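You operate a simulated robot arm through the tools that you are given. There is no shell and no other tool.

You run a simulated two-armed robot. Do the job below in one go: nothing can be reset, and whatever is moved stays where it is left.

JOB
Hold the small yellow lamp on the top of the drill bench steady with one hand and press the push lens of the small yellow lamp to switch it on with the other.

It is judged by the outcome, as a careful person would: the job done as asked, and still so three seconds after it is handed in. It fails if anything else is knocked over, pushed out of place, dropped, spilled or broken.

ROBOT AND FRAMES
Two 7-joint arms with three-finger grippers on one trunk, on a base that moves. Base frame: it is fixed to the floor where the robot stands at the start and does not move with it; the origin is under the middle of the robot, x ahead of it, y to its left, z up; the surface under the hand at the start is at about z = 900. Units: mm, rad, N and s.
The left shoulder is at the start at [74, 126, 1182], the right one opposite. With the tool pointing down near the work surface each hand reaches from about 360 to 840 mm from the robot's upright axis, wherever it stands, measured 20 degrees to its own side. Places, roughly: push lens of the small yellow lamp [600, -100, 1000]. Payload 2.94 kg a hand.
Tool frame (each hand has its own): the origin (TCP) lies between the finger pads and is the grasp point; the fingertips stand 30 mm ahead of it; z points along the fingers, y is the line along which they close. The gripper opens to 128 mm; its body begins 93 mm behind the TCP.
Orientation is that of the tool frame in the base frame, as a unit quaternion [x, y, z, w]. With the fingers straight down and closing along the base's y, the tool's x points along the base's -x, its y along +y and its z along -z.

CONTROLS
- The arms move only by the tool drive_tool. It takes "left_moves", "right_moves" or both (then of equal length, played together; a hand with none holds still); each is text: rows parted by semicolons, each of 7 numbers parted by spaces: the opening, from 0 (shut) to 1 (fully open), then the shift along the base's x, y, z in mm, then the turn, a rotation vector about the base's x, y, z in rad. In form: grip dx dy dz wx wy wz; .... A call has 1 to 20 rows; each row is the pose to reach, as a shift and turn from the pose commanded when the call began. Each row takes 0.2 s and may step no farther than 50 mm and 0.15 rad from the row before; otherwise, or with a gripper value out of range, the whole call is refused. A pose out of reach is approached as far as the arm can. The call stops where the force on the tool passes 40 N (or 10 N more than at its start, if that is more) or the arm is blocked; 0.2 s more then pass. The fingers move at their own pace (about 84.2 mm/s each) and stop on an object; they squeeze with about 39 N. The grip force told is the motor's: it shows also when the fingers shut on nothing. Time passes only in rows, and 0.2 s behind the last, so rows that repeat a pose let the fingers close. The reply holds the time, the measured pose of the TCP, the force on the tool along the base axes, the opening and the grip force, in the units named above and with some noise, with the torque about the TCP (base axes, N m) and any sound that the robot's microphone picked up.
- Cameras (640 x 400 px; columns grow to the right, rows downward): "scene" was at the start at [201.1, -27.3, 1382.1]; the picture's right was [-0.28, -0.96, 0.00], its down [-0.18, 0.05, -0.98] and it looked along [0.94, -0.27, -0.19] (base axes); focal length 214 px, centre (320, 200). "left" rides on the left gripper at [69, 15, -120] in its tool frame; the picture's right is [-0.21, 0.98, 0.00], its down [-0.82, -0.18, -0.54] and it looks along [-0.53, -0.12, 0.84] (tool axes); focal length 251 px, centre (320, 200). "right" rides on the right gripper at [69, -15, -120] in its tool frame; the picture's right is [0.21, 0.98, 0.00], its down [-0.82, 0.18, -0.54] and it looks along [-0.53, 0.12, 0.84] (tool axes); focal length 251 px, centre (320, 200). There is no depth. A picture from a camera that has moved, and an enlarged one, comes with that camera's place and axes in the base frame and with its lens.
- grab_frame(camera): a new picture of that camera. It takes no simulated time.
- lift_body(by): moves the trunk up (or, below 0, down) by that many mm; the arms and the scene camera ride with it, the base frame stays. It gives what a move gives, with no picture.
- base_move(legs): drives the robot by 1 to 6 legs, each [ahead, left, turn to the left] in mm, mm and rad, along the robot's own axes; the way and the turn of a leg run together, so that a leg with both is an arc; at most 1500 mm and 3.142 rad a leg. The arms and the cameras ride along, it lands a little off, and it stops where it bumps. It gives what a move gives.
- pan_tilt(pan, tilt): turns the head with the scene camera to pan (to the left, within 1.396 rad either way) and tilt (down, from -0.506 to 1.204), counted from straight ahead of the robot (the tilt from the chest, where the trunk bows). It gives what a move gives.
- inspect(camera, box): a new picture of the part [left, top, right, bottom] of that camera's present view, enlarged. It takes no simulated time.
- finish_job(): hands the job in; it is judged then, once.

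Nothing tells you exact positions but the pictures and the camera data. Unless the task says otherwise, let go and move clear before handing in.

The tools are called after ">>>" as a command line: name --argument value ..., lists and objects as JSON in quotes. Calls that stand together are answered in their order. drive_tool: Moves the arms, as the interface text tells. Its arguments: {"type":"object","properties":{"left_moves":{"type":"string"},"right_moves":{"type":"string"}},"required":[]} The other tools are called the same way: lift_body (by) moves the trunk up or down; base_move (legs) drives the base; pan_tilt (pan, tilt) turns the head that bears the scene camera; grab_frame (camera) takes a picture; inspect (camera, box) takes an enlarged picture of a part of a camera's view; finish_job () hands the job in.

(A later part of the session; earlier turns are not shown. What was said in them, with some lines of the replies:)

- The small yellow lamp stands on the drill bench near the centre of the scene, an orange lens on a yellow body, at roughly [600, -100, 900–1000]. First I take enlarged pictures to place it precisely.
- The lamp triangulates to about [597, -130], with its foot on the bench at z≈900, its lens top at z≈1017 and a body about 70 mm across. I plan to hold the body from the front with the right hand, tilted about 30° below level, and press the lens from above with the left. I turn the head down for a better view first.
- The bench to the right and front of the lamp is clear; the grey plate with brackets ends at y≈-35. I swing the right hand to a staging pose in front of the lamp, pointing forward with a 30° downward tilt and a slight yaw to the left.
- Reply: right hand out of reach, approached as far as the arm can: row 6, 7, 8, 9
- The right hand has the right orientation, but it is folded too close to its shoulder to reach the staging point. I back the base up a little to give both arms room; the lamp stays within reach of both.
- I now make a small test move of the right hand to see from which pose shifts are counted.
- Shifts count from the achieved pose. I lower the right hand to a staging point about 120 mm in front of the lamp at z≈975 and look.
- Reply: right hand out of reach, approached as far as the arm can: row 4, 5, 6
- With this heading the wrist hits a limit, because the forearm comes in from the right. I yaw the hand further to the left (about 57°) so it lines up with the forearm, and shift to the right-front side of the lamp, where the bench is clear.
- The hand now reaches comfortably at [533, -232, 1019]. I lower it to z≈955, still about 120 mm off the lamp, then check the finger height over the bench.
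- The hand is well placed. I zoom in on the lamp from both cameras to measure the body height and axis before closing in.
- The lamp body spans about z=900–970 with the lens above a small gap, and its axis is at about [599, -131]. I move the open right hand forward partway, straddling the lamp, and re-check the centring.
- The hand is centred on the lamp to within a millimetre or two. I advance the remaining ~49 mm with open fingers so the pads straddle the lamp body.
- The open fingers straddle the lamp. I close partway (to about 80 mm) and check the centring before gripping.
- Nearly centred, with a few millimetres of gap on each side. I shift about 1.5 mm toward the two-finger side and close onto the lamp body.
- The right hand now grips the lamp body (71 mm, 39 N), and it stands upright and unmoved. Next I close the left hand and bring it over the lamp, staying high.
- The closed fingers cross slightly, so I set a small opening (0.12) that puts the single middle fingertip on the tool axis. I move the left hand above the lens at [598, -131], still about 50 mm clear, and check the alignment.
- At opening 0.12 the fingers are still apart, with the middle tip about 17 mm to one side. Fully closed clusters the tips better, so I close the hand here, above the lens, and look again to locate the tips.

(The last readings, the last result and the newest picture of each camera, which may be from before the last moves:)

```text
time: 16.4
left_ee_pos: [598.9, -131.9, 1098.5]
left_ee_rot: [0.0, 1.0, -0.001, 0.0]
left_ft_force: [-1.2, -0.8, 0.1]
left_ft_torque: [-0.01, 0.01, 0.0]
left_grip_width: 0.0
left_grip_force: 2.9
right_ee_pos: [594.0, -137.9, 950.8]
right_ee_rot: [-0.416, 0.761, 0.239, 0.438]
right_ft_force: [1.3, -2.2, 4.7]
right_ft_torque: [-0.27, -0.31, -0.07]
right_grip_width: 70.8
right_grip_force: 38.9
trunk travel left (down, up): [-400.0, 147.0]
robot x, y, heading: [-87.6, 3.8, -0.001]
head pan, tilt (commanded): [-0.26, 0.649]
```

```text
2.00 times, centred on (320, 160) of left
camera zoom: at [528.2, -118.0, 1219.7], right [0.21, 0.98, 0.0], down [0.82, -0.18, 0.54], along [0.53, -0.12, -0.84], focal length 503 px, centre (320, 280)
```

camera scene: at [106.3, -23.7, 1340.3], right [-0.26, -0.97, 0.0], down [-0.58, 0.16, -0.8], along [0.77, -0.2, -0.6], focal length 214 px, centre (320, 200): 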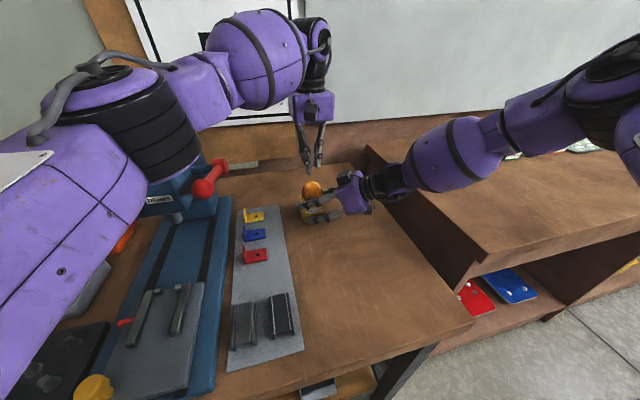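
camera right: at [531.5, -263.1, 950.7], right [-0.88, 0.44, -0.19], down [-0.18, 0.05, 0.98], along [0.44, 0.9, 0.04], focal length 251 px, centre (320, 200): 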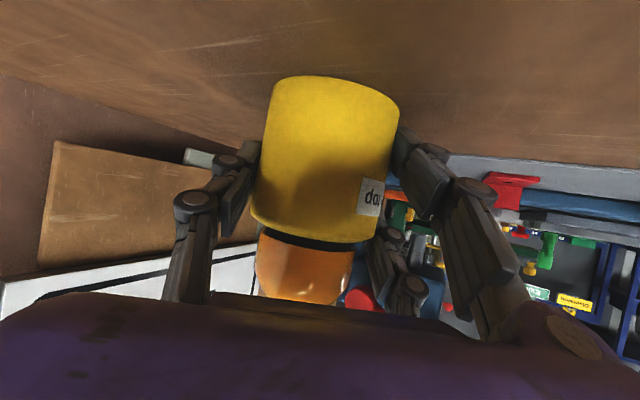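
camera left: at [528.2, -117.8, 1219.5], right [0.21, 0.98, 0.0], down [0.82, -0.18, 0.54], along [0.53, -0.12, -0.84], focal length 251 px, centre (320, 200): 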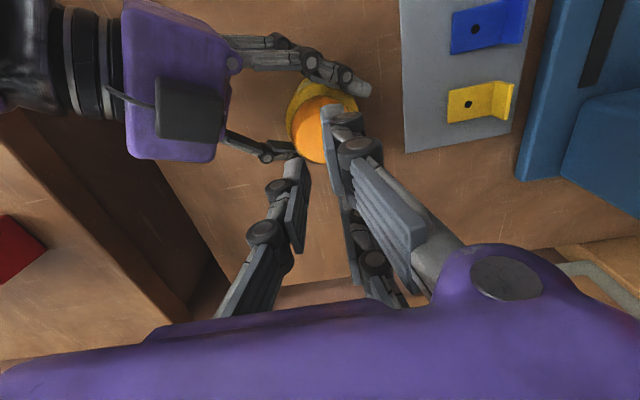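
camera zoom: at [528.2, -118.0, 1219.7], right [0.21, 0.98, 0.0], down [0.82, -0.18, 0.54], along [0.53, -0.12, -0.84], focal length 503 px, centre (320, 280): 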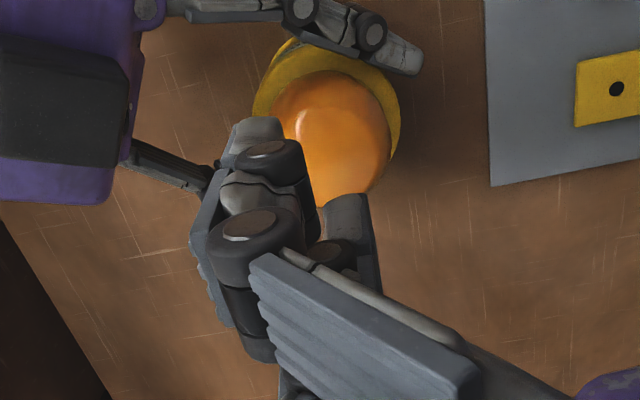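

The middle fingertip sits at about [599, -124.6, 1074], so I shift -6.5 mm in y to centre it on the lens. Then I descend to a few millimetres above contact and check.

>>> drive_tool --left_moves "0 -1 -6.5 -15 0 0 0; 0 -1 -6.5 -30 0 0 0; 0 -1 -6.5 -45 0 0 0; 0 -1 -6.5 -45 0 0 0"

>>> inspect --camera "scene" --box '[270, 140, 366, 215]'

>>> inspect --camera "left" --box '[220, 60, 420, 260]'

>>> inspect --camera "right" --box '[220, 200, 420, 325]'

```text
time: 17.4
left_ee_pos: [598.6, -137.8, 1053.9]
left_ee_rot: [-0.002, 1.0, -0.001, 0.0]
left_ft_force: [0.0, 0.4, -0.1]
left_ft_torque: [0.02, 0.0, 0.01]
left_grip_width: 0.2
left_grip_force: 3.1
right_ee_pos: [593.3, -138.5, 949.9]
right_ee_rot: [-0.416, 0.76, 0.24, 0.438]
right_ft_force: [1.7, -1.8, 5.3]
right_ft_torque: [-0.22, -0.37, -0.05]
right_grip_width: 70.8
right_grip_force: 38.4
trunk travel left (down, up): [-400.0, 147.0]
robot x, y, heading: [-85.5, 1.6, 0.0]
head pan, tilt (commanded): [-0.26, 0.649]
```

```text
5.33 times, centred on (318, 178) of scene
camera zoom: at [106.5, -24.0, 1340.2], right [-0.26, -0.97, 0.0], down [-0.58, 0.16, -0.8], along [0.77, -0.2, -0.6], focal length 1144 px, centre (331, 320)
```

zoom: 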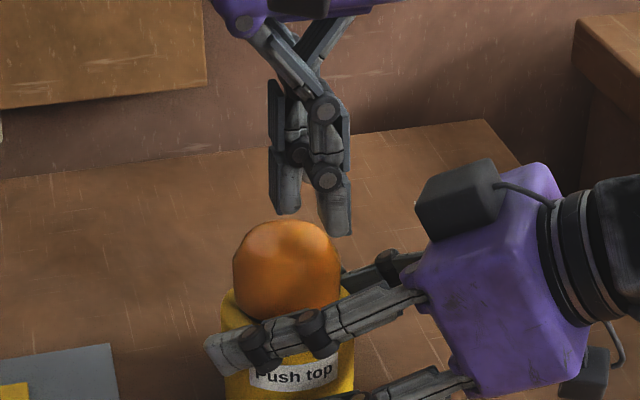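

```text
2.00 times, centred on (320, 160) of left
camera zoom: at [527.6, -124.6, 1175.0], right [0.21, 0.98, 0.0], down [0.82, -0.18, 0.54], along [0.53, -0.12, -0.84], focal length 503 px, centre (320, 280)
```

zoom: 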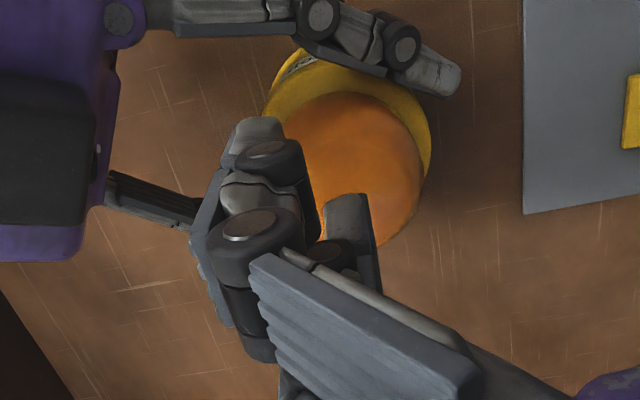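

```text
3.20 times, centred on (320, 262) of right
camera zoom: at [531.6, -263.1, 950.6], right [-0.88, 0.44, -0.19], down [-0.18, 0.05, 0.98], along [0.44, 0.9, 0.04], focal length 805 px, centre (320, 0)
```

zoom: 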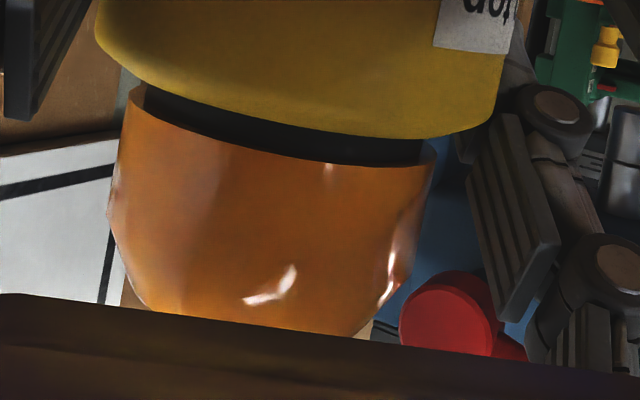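

The middle tip is right over the lens centre. I descend in small steps toward contact, watching the force.

>>> drive_tool --left_moves "0 0 0 -3 0 0 0; 0 0 0 -6 0 0 0; 0 0 0 -9 0 0 0; 0 0 0 -11 0 0 0; 0 0 0 -11 0 0 0"

>>> inspect --camera "scene" --box '[270, 140, 366, 215]'

>>> inspect --camera "right" --box '[220, 200, 420, 325]'

```text
time: 18.6
left_ee_pos: [598.0, -138.8, 1044.1]
left_ee_rot: [-0.001, 1.0, -0.001, 0.0]
left_ft_force: [-1.0, -1.1, 0.3]
left_ft_torque: [0.03, 0.02, 0.01]
left_grip_width: 0.1
left_grip_force: 2.6
right_ee_pos: [594.4, -137.5, 951.6]
right_ee_rot: [-0.416, 0.76, 0.24, 0.439]
right_ft_force: [2.6, -1.7, 7.0]
right_ft_torque: [-0.24, -0.44, -0.02]
right_grip_width: 70.7
right_grip_force: 39.0
trunk travel left (down, up): [-400.0, 147.0]
robot x, y, heading: [-91.2, 0.9, -0.002]
head pan, tilt (commanded): [-0.26, 0.649]
```

```text
5.33 times, centred on (318, 178) of scene
camera zoom: at [106.5, -24.0, 1340.2], right [-0.26, -0.97, 0.0], down [-0.58, 0.16, -0.8], along [0.77, -0.2, -0.6], focal length 1144 px, centre (331, 320)
```

zoom: 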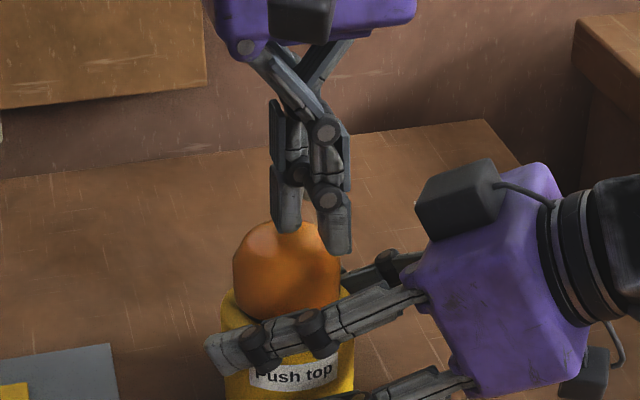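

```text
3.20 times, centred on (320, 262) of right
camera zoom: at [531.6, -263.1, 950.6], right [-0.88, 0.44, -0.19], down [-0.18, 0.05, 0.98], along [0.44, 0.9, 0.04], focal length 805 px, centre (320, 0)
```

zoom: 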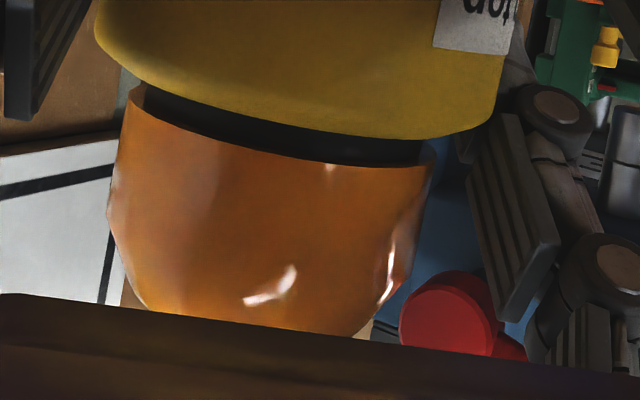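

The tip is right above the lens with no contact force yet. I keep going down in 1–1.5 mm steps.

>>> drive_tool --left_moves "0 0 0 -1.5 0 0 0; 0 0 0 -3 0 0 0; 0 0 0 -4.5 0 0 0; 0 0 0 -6 0 0 0; 0 0 0 -6 0 0 0"

>>> inspect --camera "scene" --box '[270, 140, 366, 215]'

>>> inspect --camera "right" --box '[220, 200, 420, 325]'

```text
time: 19.8
left_ee_pos: [597.4, -137.4, 1037.6]
left_ee_rot: [-0.001, 1.0, -0.001, 0.0]
left_ft_force: [-0.2, 0.4, 0.4]
left_ft_torque: [0.04, -0.01, 0.02]
left_grip_width: 0.0
left_grip_force: 3.0
right_ee_pos: [593.7, -137.4, 950.2]
right_ee_rot: [-0.416, 0.761, 0.239, 0.438]
right_ft_force: [3.3, -3.0, 8.9]
right_ft_torque: [-0.22, -0.54, -0.06]
right_grip_width: 70.3
right_grip_force: 38.5
trunk travel left (down, up): [-400.0, 147.0]
robot x, y, heading: [-89.9, 3.1, 0.001]
head pan, tilt (commanded): [-0.26, 0.649]
```

```text
5.33 times, centred on (318, 178) of scene
camera zoom: at [106.5, -24.0, 1340.2], right [-0.26, -0.97, 0.0], down [-0.58, 0.16, -0.8], along [0.77, -0.2, -0.6], focal length 1144 px, centre (331, 320)
```

zoom: 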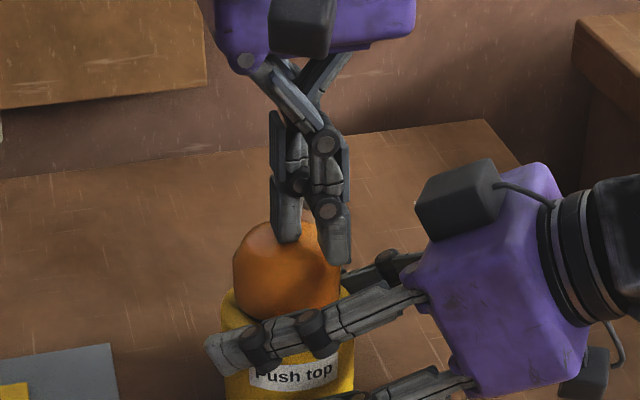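

```text
3.20 times, centred on (320, 262) of right
camera zoom: at [531.6, -263.1, 950.6], right [-0.88, 0.44, -0.19], down [-0.18, 0.05, 0.98], along [0.44, 0.9, 0.04], focal length 805 px, centre (320, 0)
```

zoom: 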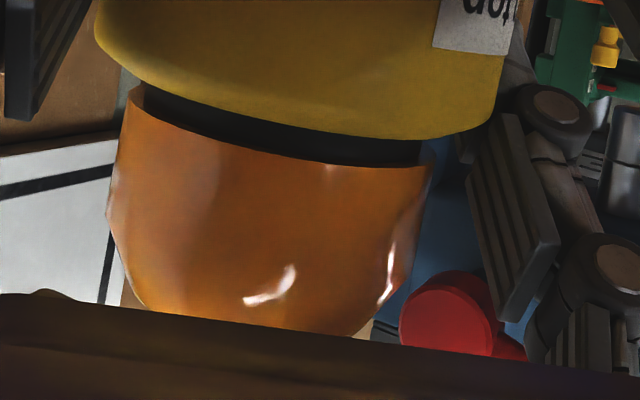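

Still no contact. I continue down slowly.

>>> drive_tool --left_moves "0 0 0 -1.5 0 0 0; 0 0 0 -3 0 0 0; 0 0 0 -4.5 0 0 0; 0 0 0 -4.5 0 0 0"

>>> inspect --camera "scene" --box '[280, 160, 344, 210]'

>>> inspect --camera "left" --box '[220, 60, 420, 260]'

>>> inspect --camera "right" --box '[220, 200, 420, 325]'

```text
time: 20.8
left_ee_pos: [596.9, -138.3, 1033.4]
left_ee_rot: [-0.001, 1.0, -0.001, 0.0]
left_ft_force: [-0.1, -1.1, 1.7]
left_ft_torque: [-0.03, 0.01, -0.01]
left_grip_width: 0.0
left_grip_force: 3.0
right_ee_pos: [592.9, -136.5, 950.7]
right_ee_rot: [-0.416, 0.76, 0.24, 0.437]
right_ft_force: [4.3, -1.5, 7.2]
right_ft_torque: [-0.31, -0.73, -0.03]
right_grip_width: 70.4
right_grip_force: 39.0
trunk travel left (down, up): [-400.0, 147.0]
robot x, y, heading: [-90.7, -4.7, 0.002]
head pan, tilt (commanded): [-0.26, 0.649]
heard: click
```

```text
8.00 times, centred on (312, 185) of scene
camera zoom: at [106.5, -24.0, 1340.2], right [-0.26, -0.97, 0.0], down [-0.58, 0.16, -0.8], along [0.77, -0.2, -0.6], focal length 1716 px, centre (384, 320)
```

zoom: 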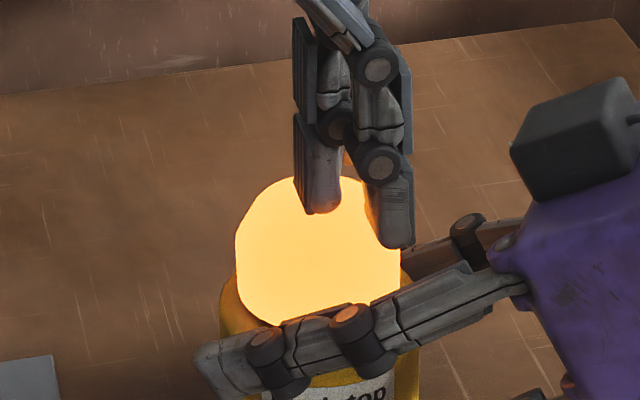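

```text
2.00 times, centred on (320, 160) of left
camera zoom: at [527.4, -124.7, 1154.1], right [0.21, 0.98, 0.0], down [0.82, -0.18, 0.54], along [0.53, -0.12, -0.84], focal length 503 px, centre (320, 280)
```

zoom: 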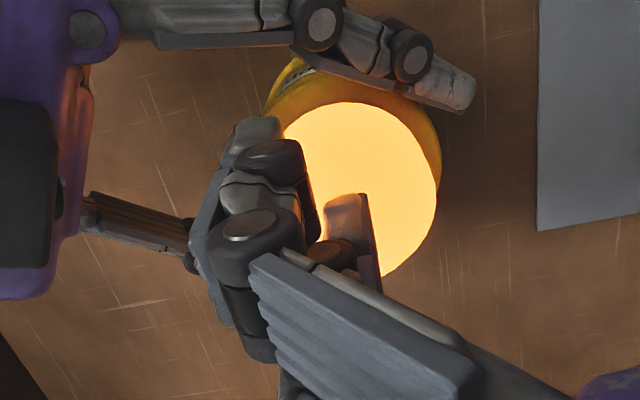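

```text
3.20 times, centred on (320, 262) of right
camera zoom: at [531.6, -263.1, 950.6], right [-0.88, 0.44, -0.19], down [-0.18, 0.05, 0.98], along [0.44, 0.9, 0.04], focal length 805 px, centre (320, 0)
```

zoom: 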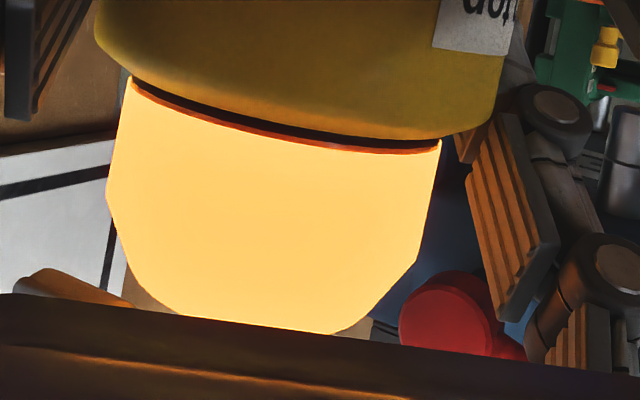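

There was a click and the lens is glowing. I lift the left hand straight up while the right still holds the lamp, then check that it stays lit.

>>> drive_tool --left_moves "0 0 0 4 0 0 0; 0 0 0 10 0 0 0; 0 0 0 25 0 0 0; 0 0 0 50 0 0 0; 0 0 0 90 0 0 0; 0 0 0 90 0 0 0"

>>> inspect --camera "scene" --box '[260, 120, 420, 245]'

>>> grab_frame --camera "right"

```text
time: 22.2
left_ee_pos: [595.4, -139.6, 1124.5]
left_ee_rot: [0.0, 1.0, -0.001, 0.0]
left_ft_force: [-1.0, 0.7, 0.2]
left_ft_torque: [0.02, 0.03, -0.01]
left_grip_width: 0.0
left_grip_force: 2.7
right_ee_pos: [592.0, -136.0, 950.3]
right_ee_rot: [-0.416, 0.76, 0.241, 0.437]
right_ft_force: [-1.6, -1.9, 10.2]
right_ft_torque: [-0.22, -0.34, -0.02]
right_grip_width: 70.1
right_grip_force: 39.0
trunk travel left (down, up): [-400.0, 147.0]
robot x, y, heading: [-86.3, -1.2, -0.003]
head pan, tilt (commanded): [-0.26, 0.649]
```

```text
3.20 times, centred on (340, 182) of scene
camera zoom: at [105.8, -24.0, 1340.3], right [-0.26, -0.97, 0.0], down [-0.58, 0.16, -0.8], along [0.77, -0.2, -0.6], focal length 686 px, centre (256, 256)
```

zoom: 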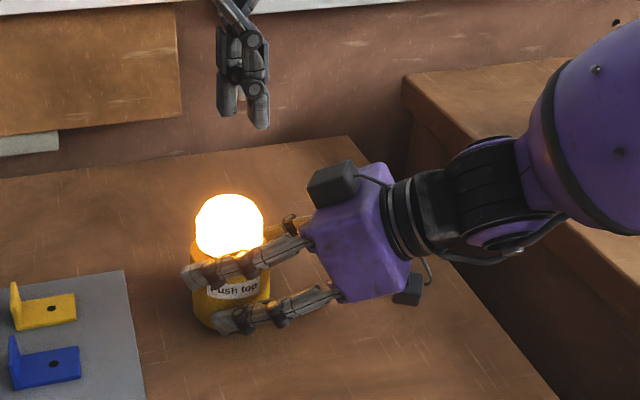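

```text
taken
camera right: at [530.6, -262.9, 950.6], right [-0.88, 0.44, -0.18], down [-0.18, 0.05, 0.98], along [0.44, 0.9, 0.04], focal length 251 px, centre (320, 200)
```

right: 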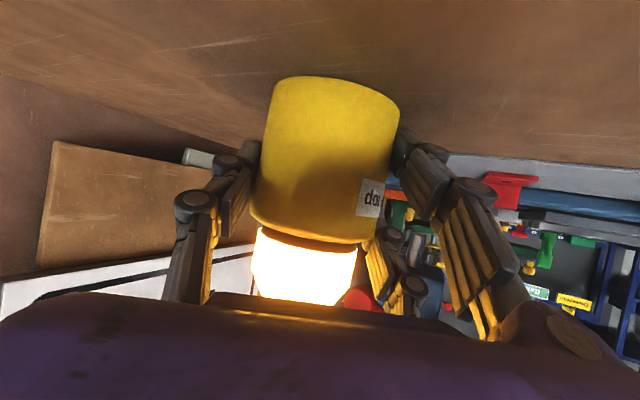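

The lamp stays lit after release. Now I open the right hand gently so it comes off the body evenly.

>>> drive_tool --right_moves "0.56 0 0 0 0 0 0; 0.6 0 0 0 0 0 0; 0.68 0 0 0 0 0 0; 0.8 0 0 0 0 0 0; 1 0 0 0 0 0 0; 1 0 0 0 0 0 0; 1 0 0 0 0 0 0"

>>> grab_frame --camera "right"

>>> inspect --camera "scene" --box '[260, 120, 420, 245]'

```text
time: 23.8
left_ee_pos: [597.7, -137.9, 1122.3]
left_ee_rot: [-0.001, 1.0, 0.0, 0.0]
left_ft_force: [-0.2, 0.4, 0.0]
left_ft_torque: [0.0, -0.01, 0.01]
left_grip_width: 0.1
left_grip_force: 2.6
right_ee_pos: [593.1, -138.7, 950.4]
right_ee_rot: [-0.416, 0.76, 0.241, 0.438]
right_ft_force: [0.5, 0.3, -0.1]
right_ft_torque: [0.02, 0.0, -0.01]
right_grip_width: 128.1
right_grip_force: 0.1
trunk travel left (down, up): [-400.0, 147.0]
robot x, y, heading: [-89.7, 4.2, 0.005]
head pan, tilt (commanded): [-0.26, 0.649]
```

```text
taken
camera right: at [531.7, -263.1, 950.3], right [-0.88, 0.44, -0.18], down [-0.18, 0.05, 0.98], along [0.44, 0.9, 0.04], focal length 251 px, centre (320, 200)
```

right: 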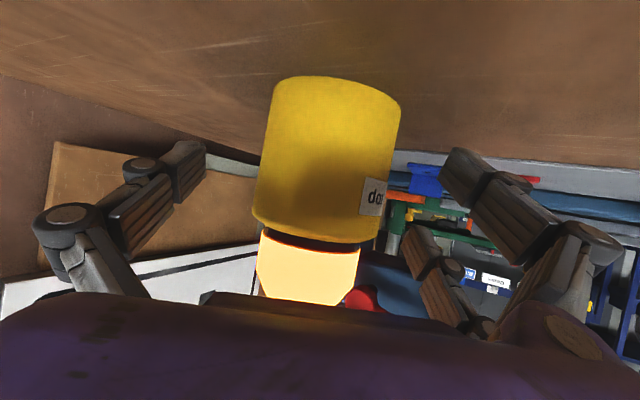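

```text
3.20 times, centred on (340, 182) of scene
camera zoom: at [106.9, -23.9, 1340.1], right [-0.26, -0.97, 0.0], down [-0.58, 0.16, -0.8], along [0.77, -0.2, -0.6], focal length 686 px, centre (256, 256)
```

zoom: 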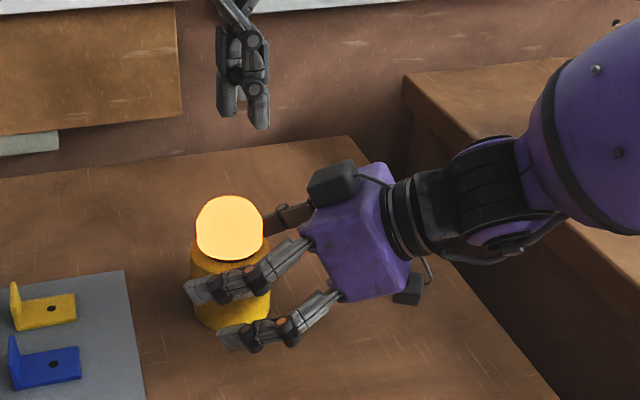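

The fingers are clear and the lamp stands where it was, still lit. I back the right hand straight out along its approach line and raise the left.

>>> drive_tool --right_moves "1 -10 -15.5 0 0 0 0; 1 -25 -39 0 0 0 0; 1 -42 -65 2 0 0 0; 1 -62 -96 5 0 0 0; 1 -70 -110 35 0 0 0; 1 -70 -110 75 0 0 0; 1 -70 -110 75 0 0 0" --left_moves "0 0 0 20 0 0 0; 0 0 0 50 0 0 0; 0 -30 15 80 0 0 0; 0 -65 35 100 0 0 0; 0 -100 60 110 0 0 0; 0 -135 85 120 0 0 0; 0 -135 85 120 0 0 0"

>>> grab_frame --camera "scene"

>>> inspect --camera "scene" --box '[260, 140, 420, 265]'

>>> grab_frame --camera "left"

```text
time: 25.4
left_ee_pos: [464.3, -55.9, 1242.9]
left_ee_rot: [-0.001, 1.0, 0.001, -0.001]
left_ft_force: [0.7, -0.2, -0.4]
left_ft_torque: [0.02, 0.04, -0.01]
left_grip_width: 0.0
left_grip_force: 3.2
right_ee_pos: [524.3, -247.9, 1024.0]
right_ee_rot: [-0.414, 0.761, 0.24, 0.438]
right_ft_force: [-0.1, 0.4, 0.5]
right_ft_torque: [0.03, 0.02, 0.02]
right_grip_width: 127.9
right_grip_force: 0.1
trunk travel left (down, up): [-400.0, 147.0]
robot x, y, heading: [-89.3, 1.9, -0.0]
head pan, tilt (commanded): [-0.26, 0.649]
```

```text
taken
camera scene: at [108.0, -25.5, 1339.9], right [-0.26, -0.97, 0.0], down [-0.58, 0.16, -0.8], along [0.77, -0.2, -0.61], focal length 214 px, centre (320, 200)
```

scene: 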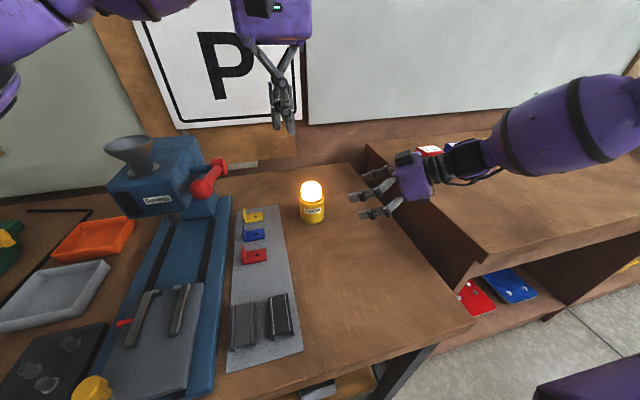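

```text
3.20 times, centred on (340, 202) of scene
camera zoom: at [108.0, -25.5, 1339.9], right [-0.26, -0.97, 0.0], down [-0.58, 0.16, -0.8], along [0.77, -0.2, -0.61], focal length 686 px, centre (256, 192)
```

zoom: 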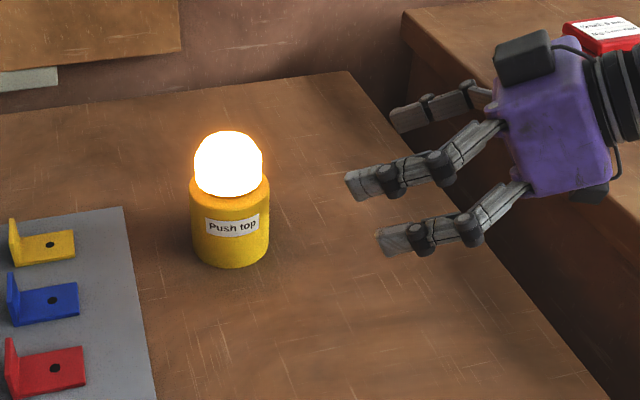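

```text
taken
camera left: at [394.0, -41.9, 1363.4], right [0.21, 0.98, 0.0], down [0.82, -0.18, 0.54], along [0.53, -0.12, -0.84], focal length 251 px, centre (320, 200)
```

left: 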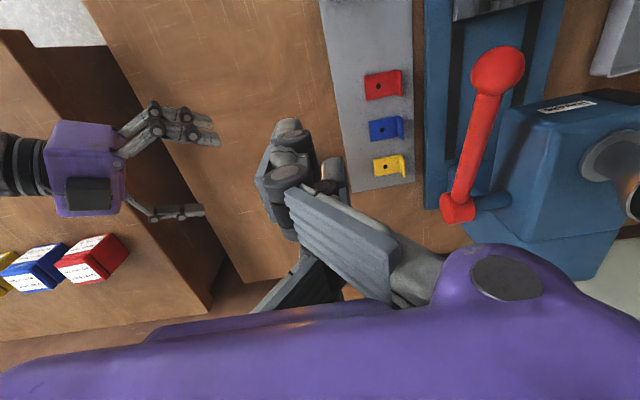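

The lamp stands upright in its place, brightly lit, and both hands are clear. I wait a moment and look again to be sure it stays on before handing in.

>>> drive_tool --left_moves "0 0 0 0 0 0 0; 0 0 0 0 0 0 0; 0 0 0 0 0 0 0; 0 0 0 0 0 0 0; 0 0 0 0 0 0 0; 0 0 0 0 0 0 0; 0 0 0 0 0 0 0; 0 0 0 0 0 0 0; 0 0 0 0 0 0 0; 0 0 0 0 0 0 0; 0 0 0 0 0 0 0; 0 0 0 0 0 0 0; 0 0 0 0 0 0 0; 0 0 0 0 0 0 0; 0 0 0 0 0 0 0"

>>> inspect --camera "scene" --box '[260, 140, 420, 265]'

```text
time: 28.6
left_ee_pos: [463.5, -53.6, 1242.7]
left_ee_rot: [-0.001, 1.0, 0.0, 0.0]
left_ft_force: [-0.2, 0.9, 0.7]
left_ft_torque: [-0.01, 0.0, -0.01]
left_grip_width: 0.0
left_grip_force: 3.0
right_ee_pos: [522.9, -247.4, 1023.9]
right_ee_rot: [-0.415, 0.761, 0.239, 0.438]
right_ft_force: [-0.2, 0.3, 0.0]
right_ft_torque: [-0.02, 0.01, 0.01]
right_grip_width: 128.0
right_grip_force: 0.0
trunk travel left (down, up): [-400.0, 147.0]
robot x, y, heading: [-88.6, 0.8, -0.001]
head pan, tilt (commanded): [-0.26, 0.649]
```

```text
3.20 times, centred on (340, 202) of scene
camera zoom: at [107.0, -23.9, 1340.1], right [-0.26, -0.97, 0.0], down [-0.58, 0.16, -0.8], along [0.77, -0.2, -0.6], focal length 686 px, centre (256, 192)
```

zoom: 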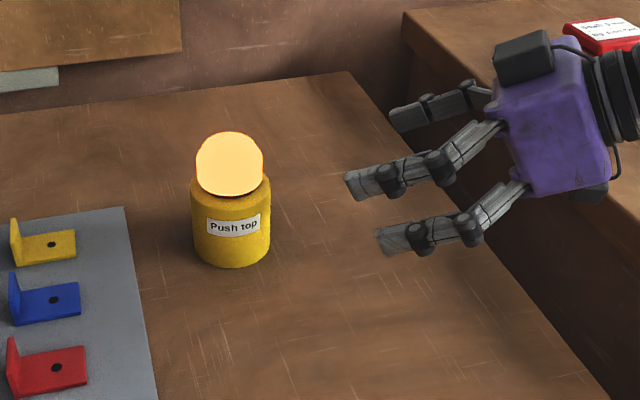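

More than three seconds later the lamp is still on. Its brightness just pulses, and it stands upright in place with both hands clear and nothing else disturbed. I hand in the job.

>>> finish_job

```text
The job is handed in.
```

The small yellow lamp on the drill bench is switched on. I held its body steady with the right hand and pressed the push lens once with the left, and there was a click.

I then opened the right hand, moved both hands clear, and checked again more than three seconds later. The lamp was still lit and upright where it had stood, with its brightness pulsing between bright and dimmer rather than going off. In the pictures nothing else on the bench was moved or knocked over.

To give the arms room, I backed the robot's base up about 90 mm, and it is still there.
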